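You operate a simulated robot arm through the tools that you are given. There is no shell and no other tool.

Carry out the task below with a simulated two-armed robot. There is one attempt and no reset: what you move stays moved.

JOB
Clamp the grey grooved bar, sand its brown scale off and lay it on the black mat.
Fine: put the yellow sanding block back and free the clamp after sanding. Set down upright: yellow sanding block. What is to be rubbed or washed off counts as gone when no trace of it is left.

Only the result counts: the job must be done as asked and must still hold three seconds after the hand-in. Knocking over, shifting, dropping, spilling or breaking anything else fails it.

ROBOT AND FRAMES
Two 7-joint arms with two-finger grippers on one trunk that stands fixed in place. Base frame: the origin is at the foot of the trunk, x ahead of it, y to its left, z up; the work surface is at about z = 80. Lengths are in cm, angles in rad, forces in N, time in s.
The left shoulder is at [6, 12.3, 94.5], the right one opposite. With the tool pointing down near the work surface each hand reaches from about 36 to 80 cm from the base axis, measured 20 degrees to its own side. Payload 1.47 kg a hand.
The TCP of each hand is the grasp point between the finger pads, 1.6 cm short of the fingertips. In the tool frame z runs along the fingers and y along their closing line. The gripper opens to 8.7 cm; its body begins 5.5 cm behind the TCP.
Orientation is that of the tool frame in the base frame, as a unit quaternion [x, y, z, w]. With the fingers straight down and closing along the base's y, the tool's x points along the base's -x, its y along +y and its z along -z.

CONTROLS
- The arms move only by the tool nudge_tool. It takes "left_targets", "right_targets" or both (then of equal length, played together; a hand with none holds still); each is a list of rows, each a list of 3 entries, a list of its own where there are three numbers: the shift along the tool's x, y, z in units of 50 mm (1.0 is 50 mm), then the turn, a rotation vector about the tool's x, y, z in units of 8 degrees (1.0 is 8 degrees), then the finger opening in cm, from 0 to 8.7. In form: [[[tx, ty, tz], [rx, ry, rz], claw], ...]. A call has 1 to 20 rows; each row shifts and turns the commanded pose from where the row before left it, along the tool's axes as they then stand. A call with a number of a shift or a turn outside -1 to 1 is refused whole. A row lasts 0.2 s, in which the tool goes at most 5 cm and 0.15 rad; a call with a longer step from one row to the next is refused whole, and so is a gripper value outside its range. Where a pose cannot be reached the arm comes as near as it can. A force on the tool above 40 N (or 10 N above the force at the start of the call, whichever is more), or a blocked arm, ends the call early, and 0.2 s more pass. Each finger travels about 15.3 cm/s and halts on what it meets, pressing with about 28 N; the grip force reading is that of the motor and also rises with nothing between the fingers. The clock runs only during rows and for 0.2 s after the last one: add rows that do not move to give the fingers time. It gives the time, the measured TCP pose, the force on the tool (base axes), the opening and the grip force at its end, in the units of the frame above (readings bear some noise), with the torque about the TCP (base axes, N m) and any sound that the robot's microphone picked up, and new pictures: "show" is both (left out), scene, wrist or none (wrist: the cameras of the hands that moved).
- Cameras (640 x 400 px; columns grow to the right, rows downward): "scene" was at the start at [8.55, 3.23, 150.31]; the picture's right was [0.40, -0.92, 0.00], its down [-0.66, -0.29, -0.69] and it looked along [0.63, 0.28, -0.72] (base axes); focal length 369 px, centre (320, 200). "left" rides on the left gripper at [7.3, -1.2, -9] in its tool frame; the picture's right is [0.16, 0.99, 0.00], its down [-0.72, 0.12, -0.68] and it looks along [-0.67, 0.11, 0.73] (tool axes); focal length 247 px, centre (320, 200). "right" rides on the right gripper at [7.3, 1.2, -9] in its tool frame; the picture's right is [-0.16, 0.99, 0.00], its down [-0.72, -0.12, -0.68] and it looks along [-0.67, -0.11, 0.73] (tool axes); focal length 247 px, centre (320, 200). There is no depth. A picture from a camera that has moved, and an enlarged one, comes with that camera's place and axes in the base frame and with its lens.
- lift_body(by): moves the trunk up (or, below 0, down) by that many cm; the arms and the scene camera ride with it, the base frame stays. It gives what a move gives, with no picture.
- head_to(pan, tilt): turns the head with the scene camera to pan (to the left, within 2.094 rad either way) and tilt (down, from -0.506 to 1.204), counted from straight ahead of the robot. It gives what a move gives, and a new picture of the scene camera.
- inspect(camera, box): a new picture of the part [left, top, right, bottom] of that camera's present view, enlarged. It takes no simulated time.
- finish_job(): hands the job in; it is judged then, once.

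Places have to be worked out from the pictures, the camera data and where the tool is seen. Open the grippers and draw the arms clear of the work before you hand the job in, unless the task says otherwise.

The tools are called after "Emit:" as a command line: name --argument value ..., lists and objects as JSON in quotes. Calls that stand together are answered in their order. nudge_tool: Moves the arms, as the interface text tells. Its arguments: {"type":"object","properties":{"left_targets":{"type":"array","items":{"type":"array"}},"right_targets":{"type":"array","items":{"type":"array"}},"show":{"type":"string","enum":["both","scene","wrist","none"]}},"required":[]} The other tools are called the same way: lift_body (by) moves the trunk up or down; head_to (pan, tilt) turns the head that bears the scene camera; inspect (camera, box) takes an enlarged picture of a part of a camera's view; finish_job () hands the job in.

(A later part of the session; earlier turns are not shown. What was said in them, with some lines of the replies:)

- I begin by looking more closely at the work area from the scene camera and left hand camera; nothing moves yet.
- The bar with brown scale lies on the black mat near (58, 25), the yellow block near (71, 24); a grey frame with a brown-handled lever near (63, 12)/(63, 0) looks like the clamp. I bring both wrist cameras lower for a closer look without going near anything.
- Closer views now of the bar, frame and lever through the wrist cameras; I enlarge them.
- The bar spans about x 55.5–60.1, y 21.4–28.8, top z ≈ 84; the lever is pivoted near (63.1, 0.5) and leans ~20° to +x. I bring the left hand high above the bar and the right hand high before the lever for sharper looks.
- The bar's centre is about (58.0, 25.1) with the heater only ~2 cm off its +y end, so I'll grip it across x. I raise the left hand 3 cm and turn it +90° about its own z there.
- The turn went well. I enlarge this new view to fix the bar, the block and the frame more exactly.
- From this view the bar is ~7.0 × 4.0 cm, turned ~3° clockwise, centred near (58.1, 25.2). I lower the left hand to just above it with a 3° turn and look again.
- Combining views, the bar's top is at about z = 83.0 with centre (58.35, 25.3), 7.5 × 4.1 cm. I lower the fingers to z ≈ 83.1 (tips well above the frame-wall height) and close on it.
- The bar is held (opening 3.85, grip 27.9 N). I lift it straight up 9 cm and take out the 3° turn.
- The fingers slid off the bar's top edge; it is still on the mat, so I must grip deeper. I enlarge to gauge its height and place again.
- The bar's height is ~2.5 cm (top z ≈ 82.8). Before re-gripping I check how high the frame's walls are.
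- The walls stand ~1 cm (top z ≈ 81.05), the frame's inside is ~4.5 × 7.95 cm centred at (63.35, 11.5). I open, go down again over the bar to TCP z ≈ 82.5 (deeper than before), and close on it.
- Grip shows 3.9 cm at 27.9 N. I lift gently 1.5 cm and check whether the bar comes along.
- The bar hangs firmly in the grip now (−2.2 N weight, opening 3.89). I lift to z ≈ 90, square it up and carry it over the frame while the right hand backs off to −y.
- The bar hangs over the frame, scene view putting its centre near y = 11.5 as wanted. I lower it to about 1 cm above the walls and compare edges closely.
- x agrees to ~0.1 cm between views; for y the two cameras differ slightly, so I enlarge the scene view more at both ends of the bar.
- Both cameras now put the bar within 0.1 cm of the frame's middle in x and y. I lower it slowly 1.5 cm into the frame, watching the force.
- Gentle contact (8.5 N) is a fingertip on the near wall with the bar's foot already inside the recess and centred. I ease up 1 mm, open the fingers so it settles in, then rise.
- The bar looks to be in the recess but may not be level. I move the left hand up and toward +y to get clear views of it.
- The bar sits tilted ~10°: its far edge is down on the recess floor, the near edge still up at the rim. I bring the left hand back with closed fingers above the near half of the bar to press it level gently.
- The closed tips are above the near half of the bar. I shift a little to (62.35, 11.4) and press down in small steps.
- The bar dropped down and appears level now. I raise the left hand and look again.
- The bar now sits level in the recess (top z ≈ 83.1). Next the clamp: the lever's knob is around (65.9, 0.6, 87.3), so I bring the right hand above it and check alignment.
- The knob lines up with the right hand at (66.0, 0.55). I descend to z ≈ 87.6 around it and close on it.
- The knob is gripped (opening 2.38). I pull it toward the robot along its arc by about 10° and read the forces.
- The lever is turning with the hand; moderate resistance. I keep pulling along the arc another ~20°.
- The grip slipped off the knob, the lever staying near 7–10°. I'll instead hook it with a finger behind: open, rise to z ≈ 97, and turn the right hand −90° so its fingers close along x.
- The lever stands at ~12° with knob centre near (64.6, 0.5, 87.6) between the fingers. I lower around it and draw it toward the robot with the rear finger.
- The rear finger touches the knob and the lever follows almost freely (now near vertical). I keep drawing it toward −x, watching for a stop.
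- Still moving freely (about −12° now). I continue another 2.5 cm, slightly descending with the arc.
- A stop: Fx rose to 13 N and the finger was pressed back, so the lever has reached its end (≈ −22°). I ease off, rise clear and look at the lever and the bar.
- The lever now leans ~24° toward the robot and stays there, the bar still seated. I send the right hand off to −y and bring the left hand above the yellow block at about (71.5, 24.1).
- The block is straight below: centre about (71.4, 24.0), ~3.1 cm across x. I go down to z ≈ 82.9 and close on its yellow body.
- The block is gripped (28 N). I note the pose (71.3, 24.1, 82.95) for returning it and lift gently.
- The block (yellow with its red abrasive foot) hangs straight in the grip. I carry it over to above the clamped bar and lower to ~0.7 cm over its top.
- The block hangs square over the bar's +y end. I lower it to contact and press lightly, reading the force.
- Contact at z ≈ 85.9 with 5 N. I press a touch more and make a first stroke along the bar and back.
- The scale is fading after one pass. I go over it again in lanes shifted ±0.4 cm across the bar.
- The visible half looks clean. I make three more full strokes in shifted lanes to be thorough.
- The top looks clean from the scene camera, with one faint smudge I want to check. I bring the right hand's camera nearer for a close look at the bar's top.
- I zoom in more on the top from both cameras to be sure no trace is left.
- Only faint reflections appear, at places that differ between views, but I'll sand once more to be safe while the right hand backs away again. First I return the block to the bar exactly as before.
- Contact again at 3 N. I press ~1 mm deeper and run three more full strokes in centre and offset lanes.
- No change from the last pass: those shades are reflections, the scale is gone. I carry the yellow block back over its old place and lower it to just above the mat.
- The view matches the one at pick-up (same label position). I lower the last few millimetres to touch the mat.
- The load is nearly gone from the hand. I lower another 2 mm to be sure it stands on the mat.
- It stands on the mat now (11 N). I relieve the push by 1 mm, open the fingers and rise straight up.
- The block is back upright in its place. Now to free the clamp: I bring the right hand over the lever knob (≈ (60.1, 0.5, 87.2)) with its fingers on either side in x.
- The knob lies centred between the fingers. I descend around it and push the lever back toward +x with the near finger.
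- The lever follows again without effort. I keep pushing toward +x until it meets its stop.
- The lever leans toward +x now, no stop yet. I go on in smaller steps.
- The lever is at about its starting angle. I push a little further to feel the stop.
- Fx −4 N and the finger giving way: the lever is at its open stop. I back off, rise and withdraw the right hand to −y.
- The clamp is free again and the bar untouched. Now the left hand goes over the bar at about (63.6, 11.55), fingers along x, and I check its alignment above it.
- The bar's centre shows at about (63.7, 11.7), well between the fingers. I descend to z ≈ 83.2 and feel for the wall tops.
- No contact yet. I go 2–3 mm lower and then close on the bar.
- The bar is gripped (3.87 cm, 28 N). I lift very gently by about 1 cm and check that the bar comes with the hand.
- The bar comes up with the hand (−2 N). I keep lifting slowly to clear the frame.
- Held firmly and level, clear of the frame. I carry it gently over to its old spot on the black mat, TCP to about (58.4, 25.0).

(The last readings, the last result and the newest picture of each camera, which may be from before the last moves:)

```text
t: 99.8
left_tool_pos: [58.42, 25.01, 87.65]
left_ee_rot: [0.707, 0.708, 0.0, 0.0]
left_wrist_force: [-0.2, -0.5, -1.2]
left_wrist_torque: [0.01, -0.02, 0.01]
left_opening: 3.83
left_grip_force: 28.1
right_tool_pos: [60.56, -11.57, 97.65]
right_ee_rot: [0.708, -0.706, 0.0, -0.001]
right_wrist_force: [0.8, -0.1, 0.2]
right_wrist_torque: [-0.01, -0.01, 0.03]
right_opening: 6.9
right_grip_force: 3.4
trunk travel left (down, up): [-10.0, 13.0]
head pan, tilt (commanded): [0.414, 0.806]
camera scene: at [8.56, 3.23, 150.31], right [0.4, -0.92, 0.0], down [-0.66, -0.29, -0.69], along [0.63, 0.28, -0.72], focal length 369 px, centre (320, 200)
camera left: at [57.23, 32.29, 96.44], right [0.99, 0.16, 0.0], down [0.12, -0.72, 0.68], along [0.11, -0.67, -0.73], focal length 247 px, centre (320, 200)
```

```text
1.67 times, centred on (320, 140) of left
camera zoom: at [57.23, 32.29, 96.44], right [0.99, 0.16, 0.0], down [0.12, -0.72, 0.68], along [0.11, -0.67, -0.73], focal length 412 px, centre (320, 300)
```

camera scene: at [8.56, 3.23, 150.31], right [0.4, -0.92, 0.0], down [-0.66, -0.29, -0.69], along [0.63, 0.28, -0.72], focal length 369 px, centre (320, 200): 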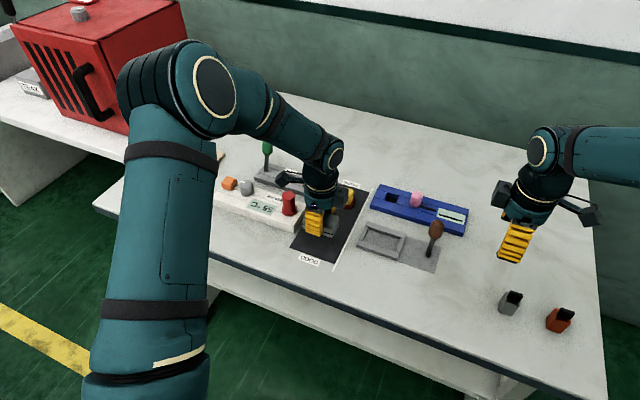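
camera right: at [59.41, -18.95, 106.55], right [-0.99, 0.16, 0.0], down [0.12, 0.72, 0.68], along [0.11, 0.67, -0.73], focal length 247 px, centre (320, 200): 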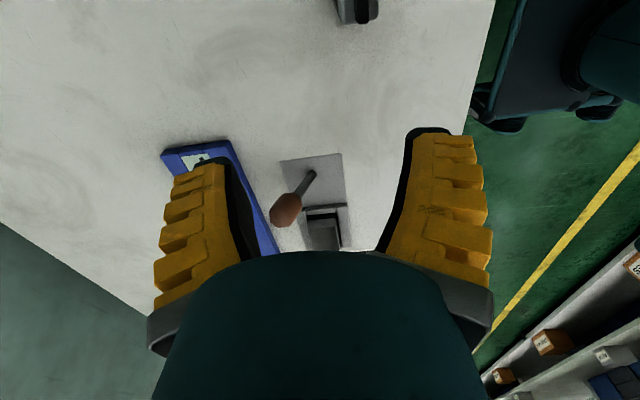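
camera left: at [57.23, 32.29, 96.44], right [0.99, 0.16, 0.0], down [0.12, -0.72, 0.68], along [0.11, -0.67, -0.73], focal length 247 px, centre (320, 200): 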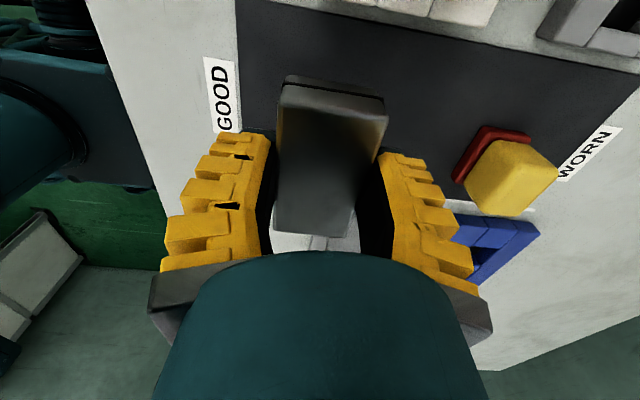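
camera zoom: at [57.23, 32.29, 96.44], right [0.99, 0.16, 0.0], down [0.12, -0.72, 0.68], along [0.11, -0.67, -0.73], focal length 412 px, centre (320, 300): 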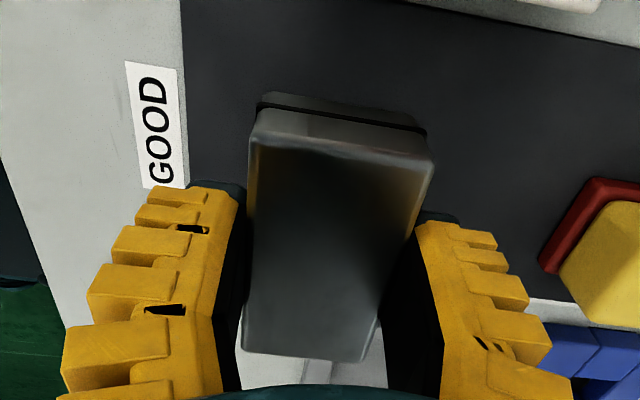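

The bar hangs over the mat well inside its edges. I lower it and set it down slowly.

Emit:
nudge_tool --left_targets '[[[0, 0, 0.3], [0, 0, 0], 3.0], [[0, 0, 0.3], [0, 0, 0], 3.0], [[0, 0, 0.18], [0, 0, 0], 3.0], [[0, 0, 0.04], [0, 0, 0], 3.0], [[0, 0, 0.03], [0, 0, 0], 3.0], [[0, 0, 0.03], [0, 0, 0], 3.0], [[0, 0, 0], [0, 0, 0], 3.0]]' --show "wrist"

```text
t: 101.4
left_tool_pos: [58.37, 24.94, 83.35]
left_ee_rot: [0.707, 0.707, 0.001, 0.0]
left_wrist_force: [0.3, 0.0, 4.6]
left_wrist_torque: [-0.07, 0.09, -0.01]
left_opening: 3.88
left_grip_force: 28.3
right_tool_pos: [60.72, -11.64, 97.77]
right_ee_rot: [-0.707, 0.707, 0.0, 0.0]
right_wrist_force: [-0.5, 0.4, 0.3]
right_wrist_torque: [-0.02, 0.0, 0.01]
right_opening: 6.94
right_grip_force: 2.7
trunk travel left (down, up): [-10.0, 13.0]
head pan, tilt (commanded): [0.414, 0.806]
camera left: at [57.28, 32.23, 92.14], right [0.99, 0.16, 0.0], down [0.12, -0.72, 0.68], along [0.11, -0.67, -0.73], focal length 247 px, centre (320, 200)
```

left: 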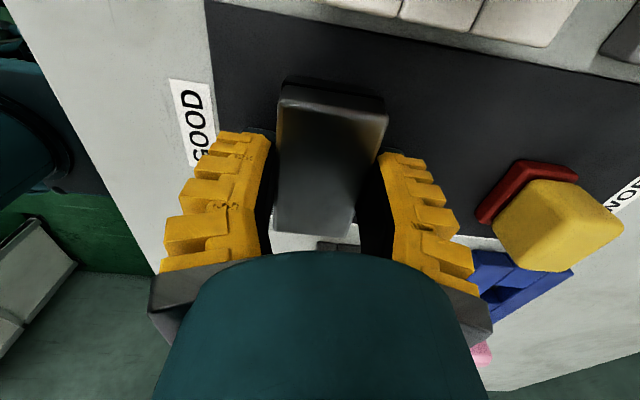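

Contact with the mat (4.6 N). I open the fingers and rise straight up.

Emit:
nudge_tool --left_targets '[[[0, 0, 0], [0, 0, 0], 4.5], [[0, 0, 0], [0, 0, 0], 6.5], [[0, 0, 0], [0, 0, 0], 6.5], [[0, 0, -0.3], [0, 0, 0], 6.5], [[0, 0, -0.6], [0, 0, 0], 6.5], [[0, 0, -0.8], [0, 0, 0], 6.5], [[0, 0, -0.6], [0, 0, 0], 6.5], [[0, 0, 0], [0, 0, 0], 6.5]]'

Emit:
inspect --camera "scene" --box '[280, 170, 370, 270]'

Emit:
inspect --camera "left" --box '[220, 20, 420, 220]'

```text
t: 103.2
left_tool_pos: [58.43, 24.79, 94.88]
left_ee_rot: [0.707, 0.708, 0.0, 0.0]
left_wrist_force: [0.6, 0.1, -0.7]
left_wrist_torque: [0.03, 0.01, -0.01]
left_opening: 6.89
left_grip_force: 2.8
right_tool_pos: [60.68, -11.49, 97.7]
right_ee_rot: [0.707, -0.707, 0.0, 0.0]
right_wrist_force: [0.9, -0.1, 0.0]
right_wrist_torque: [-0.01, -0.01, 0.0]
right_opening: 6.89
right_grip_force: 2.3
trunk travel left (down, up): [-10.0, 13.0]
head pan, tilt (commanded): [0.414, 0.806]
camera scene: at [8.57, 3.24, 150.31], right [0.4, -0.92, 0.0], down [-0.66, -0.29, -0.69], along [0.63, 0.28, -0.72], focal length 369 px, centre (320, 200)
camera left: at [57.31, 32.04, 103.65], right [0.99, 0.16, 0.0], down [0.12, -0.72, 0.68], along [0.11, -0.67, -0.73], focal length 247 px, centre (320, 200)
```

scene: 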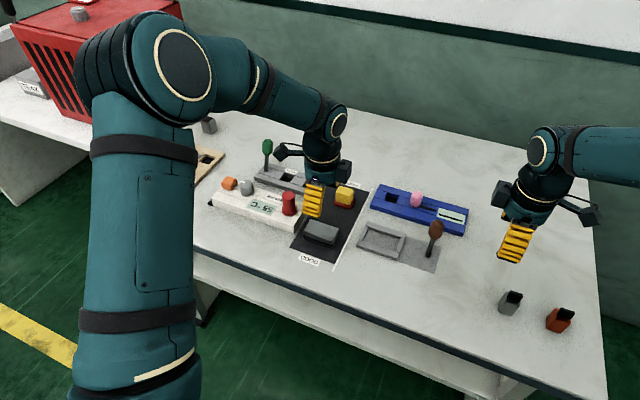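
left: 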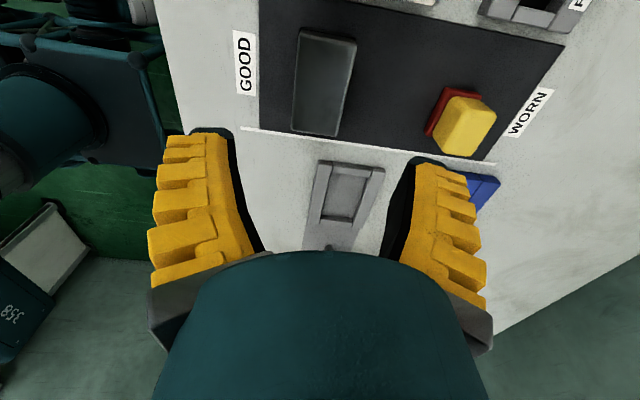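

```text
4.00 times, centred on (325, 220) of scene
camera zoom: at [8.57, 3.24, 150.31], right [0.4, -0.92, 0.0], down [-0.66, -0.29, -0.69], along [0.63, 0.28, -0.72], focal length 1475 px, centre (300, 120)
```

zoom: 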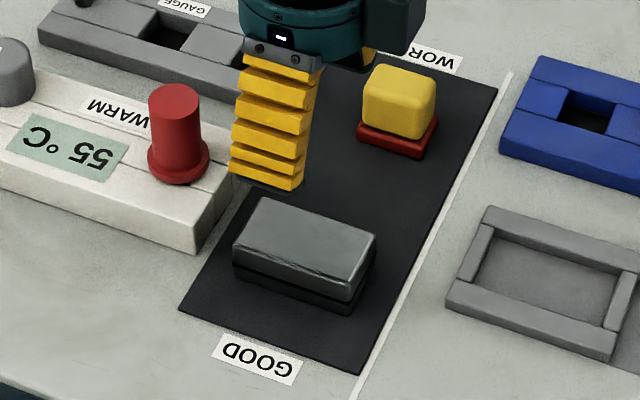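

```text
2.00 times, centred on (320, 120) of left
camera zoom: at [57.31, 32.04, 103.65], right [0.99, 0.16, 0.0], down [0.12, -0.72, 0.68], along [0.11, -0.67, -0.73], focal length 494 px, centre (320, 360)
```

zoom: 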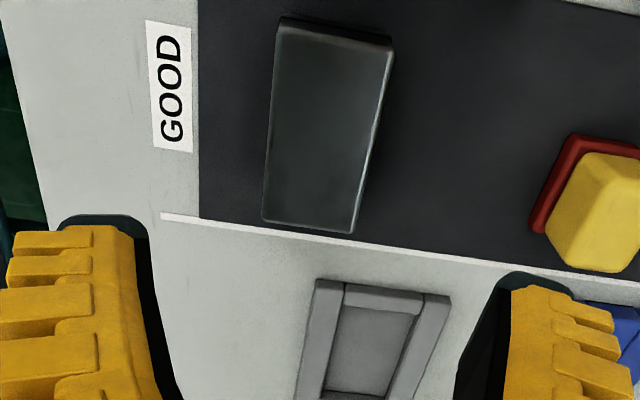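

The bar lies flat on the mat. I inspect its top closely from both cameras for any leftover brown.

Emit:
inspect --camera "left" --box '[285, 20, 365, 145]'

Emit:
inspect --camera "scene" --box '[300, 212, 345, 252]'

Emit:
inspect --camera "right" --box '[240, 140, 400, 260]'

```text
3.20 times, centred on (325, 82) of left
camera zoom: at [57.31, 32.04, 103.65], right [0.99, 0.16, 0.0], down [0.12, -0.72, 0.68], along [0.11, -0.67, -0.73], focal length 790 px, centre (304, 576)
```

zoom: 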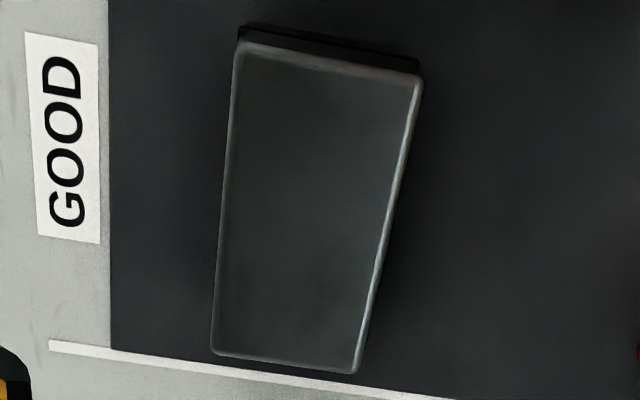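

```text
10.00 times, centred on (322, 232) of scene
camera zoom: at [8.57, 3.24, 150.31], right [0.4, -0.92, 0.0], down [-0.66, -0.29, -0.69], along [0.63, 0.28, -0.72], focal length 3688 px, centre (295, -120)
```

zoom: 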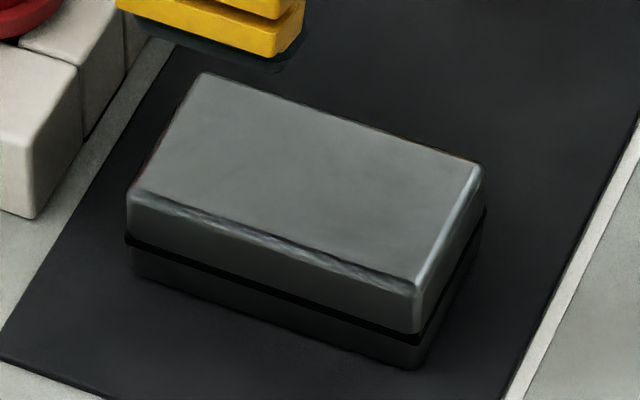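

```text
3.33 times, centred on (320, 200) of right
camera zoom: at [59.42, -18.93, 106.56], right [-0.99, 0.16, 0.0], down [0.12, 0.72, 0.68], along [0.11, 0.67, -0.73], focal length 823 px, centre (320, 200)
```

zoom: 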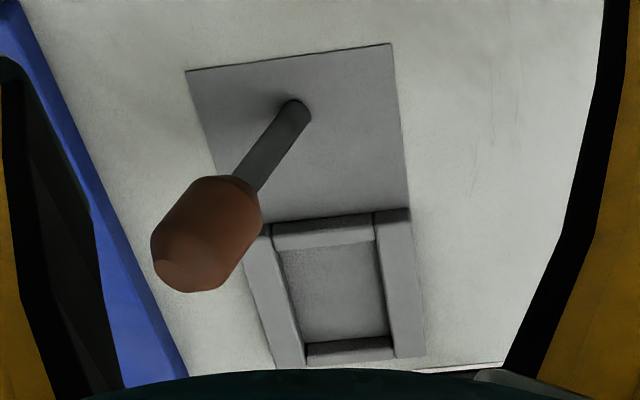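

No brown is left anywhere on the bar. I open both grippers and draw the arms up and back, clear of the work.

Emit:
nudge_tool --left_targets '[[[0, 0, -0.8], [0, 0, 0], 8.0], [[0, 0, -0.8], [0, 0, 0], 8.7], [[0, 0, -0.8], [0, 0, 0], 8.7], [[0.2, -0.7, 0], [0, 0, 0], 8.7], [[0.2, -0.7, 0], [0, 0, 0], 8.7], [[0.2, -0.7, 0], [0, 0, 0], 8.7], [[0.2, -0.6, 0], [0, 0, 0], 8.7], [[0, 0, 0], [0, 0, 0], 8.7]]' --right_targets '[[[0, 0, -0.7], [0, 0, 0], 8.0], [[0, 0, -0.7], [0, 0, 0], 8.7], [[0, 0, -0.4], [0, 0, 0], 8.7], [[0.2, 0.5, 0], [0, 0, 0], 8.7], [[0.2, 0.5, 0], [0, 0, 0], 8.7], [[0.2, 0.5, 0], [0, 0, 0], 8.7], [[0.1, 0.3, 0], [0, 0, 0], 8.7], [[0, 0, 0], [0, 0, 0], 8.7]]'

Emit:
inspect --camera "scene" --box '[200, 130, 480, 290]'

```text
t: 105.0
left_tool_pos: [44.98, 28.82, 106.77]
left_ee_rot: [0.707, 0.707, 0.0, 0.0]
left_wrist_force: [0.2, -0.6, 0.5]
left_wrist_torque: [-0.04, -0.01, 0.0]
left_opening: 8.7
left_grip_force: 0.0
right_tool_pos: [51.59, -15.14, 106.61]
right_ee_rot: [0.708, -0.707, 0.0, 0.0]
right_wrist_force: [0.2, -0.5, -0.3]
right_wrist_torque: [0.02, 0.0, 0.0]
right_opening: 8.7
right_grip_force: 0.1
trunk travel left (down, up): [-10.0, 13.0]
head pan, tilt (commanded): [0.414, 0.806]
camera scene: at [8.6, 3.23, 150.31], right [0.4, -0.92, 0.0], down [-0.66, -0.29, -0.69], along [0.63, 0.28, -0.72], focal length 369 px, centre (320, 200)
camera right: at [50.28, -22.4, 115.54], right [-0.99, 0.16, 0.0], down [0.12, 0.72, 0.68], along [0.11, 0.67, -0.73], focal length 247 px, centre (320, 200)
camera left: at [43.88, 35.99, 115.52], right [0.99, 0.16, 0.0], down [0.12, -0.72, 0.68], along [0.11, -0.67, -0.73], focal length 247 px, centre (320, 200)
```

scene: 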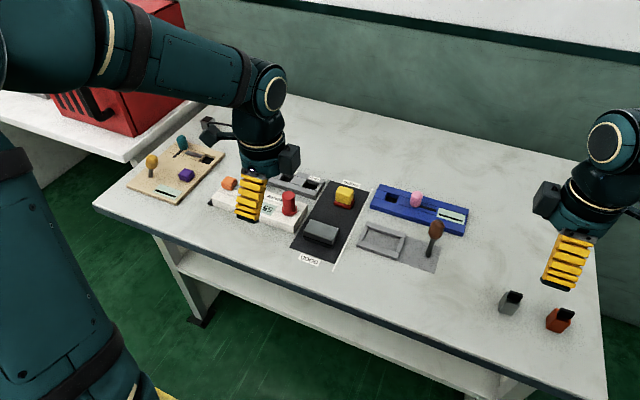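
right: 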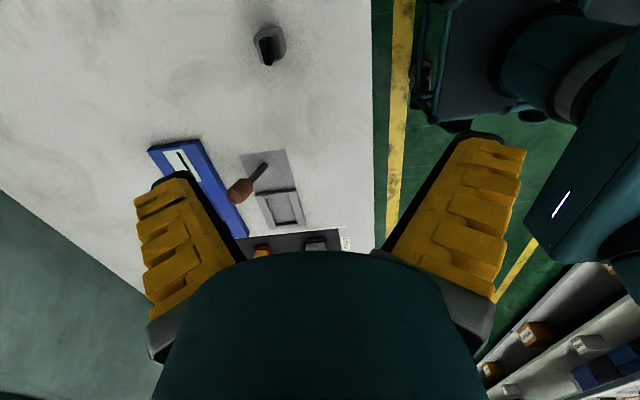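
left: 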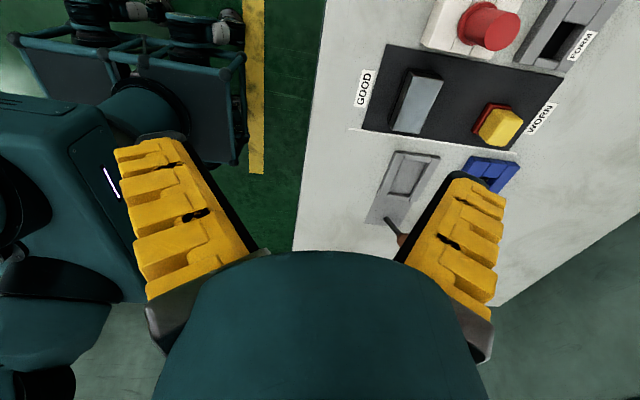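

```text
2.29 times, centred on (340, 210) of scene
camera zoom: at [8.6, 3.23, 150.31], right [0.4, -0.92, 0.0], down [-0.66, -0.29, -0.69], along [0.63, 0.28, -0.72], focal length 843 px, centre (274, 177)
```

zoom: 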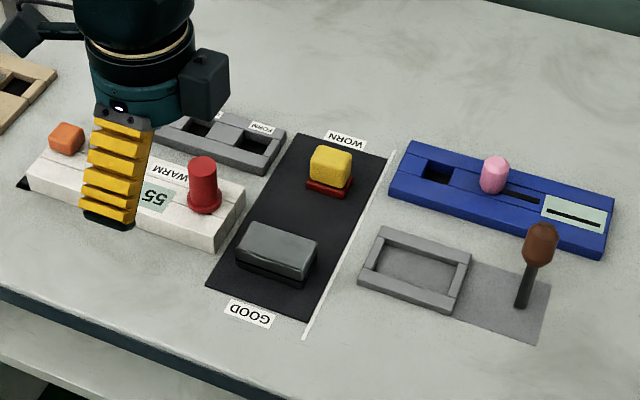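

Everything stands as asked; one last enlarged look at the bar's top from this new angle.

Emit:
inspect --camera "left" --box '[380, 55, 460, 145]'

```text
4.44 times, centred on (420, 100) of left
camera zoom: at [43.88, 35.99, 115.52], right [0.99, 0.16, 0.0], down [0.12, -0.72, 0.68], along [0.11, -0.67, -0.73], focal length 1098 px, centre (-124, 644)
```

zoom: 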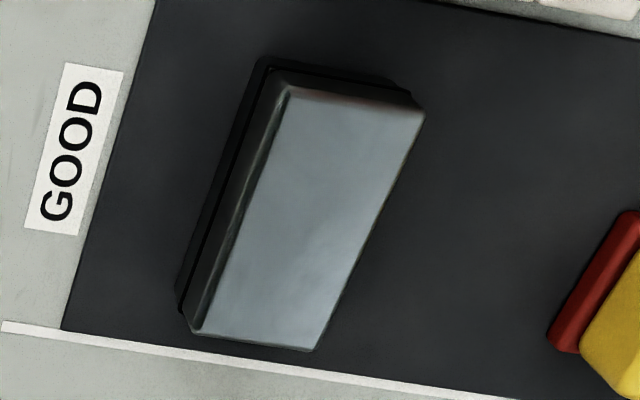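

The whole top is bright bare metal (the faint red line on the end bevel is the red plunger's reflection, also seen there before sanding). The block is upright in its place, the clamp is open and the arms are clear, so I hand the job in.

Emit:
finish_job

```text
The job is handed in.
```

I've handed in the job. The grey grooved bar was clamped, sanded and laid flat on the black mat at the GOOD end. I saw no result from the judging, so this goes by the last pictures and readings.

- **Scale:** close views from two cameras showed no brown left on the bar. A faint red line on one end bevel looks like a reflection of the red plunger.
- **Clamp:** I took the grey frame with the brown-handled lever to be the clamp. Once the bar was seated, I pulled the lever over to its stop, and after sanding I pushed it back to its starting side. No click or other signal confirmed that it had gripped the bar, but the bar stayed put while I sanded.
- **Sanding block:** it is back upright in its old spot on the mat.
- **Slips along the way:**
    - The first grip on the bar slid off while it still lay on the mat.
    - When I let go of the bar in the frame, it settled tilted, so I pressed it level.
    - The right hand slipped off the lever knob once.

Nothing else was knocked or moved that I could see. Both grippers are open and the arms are clear of the work.
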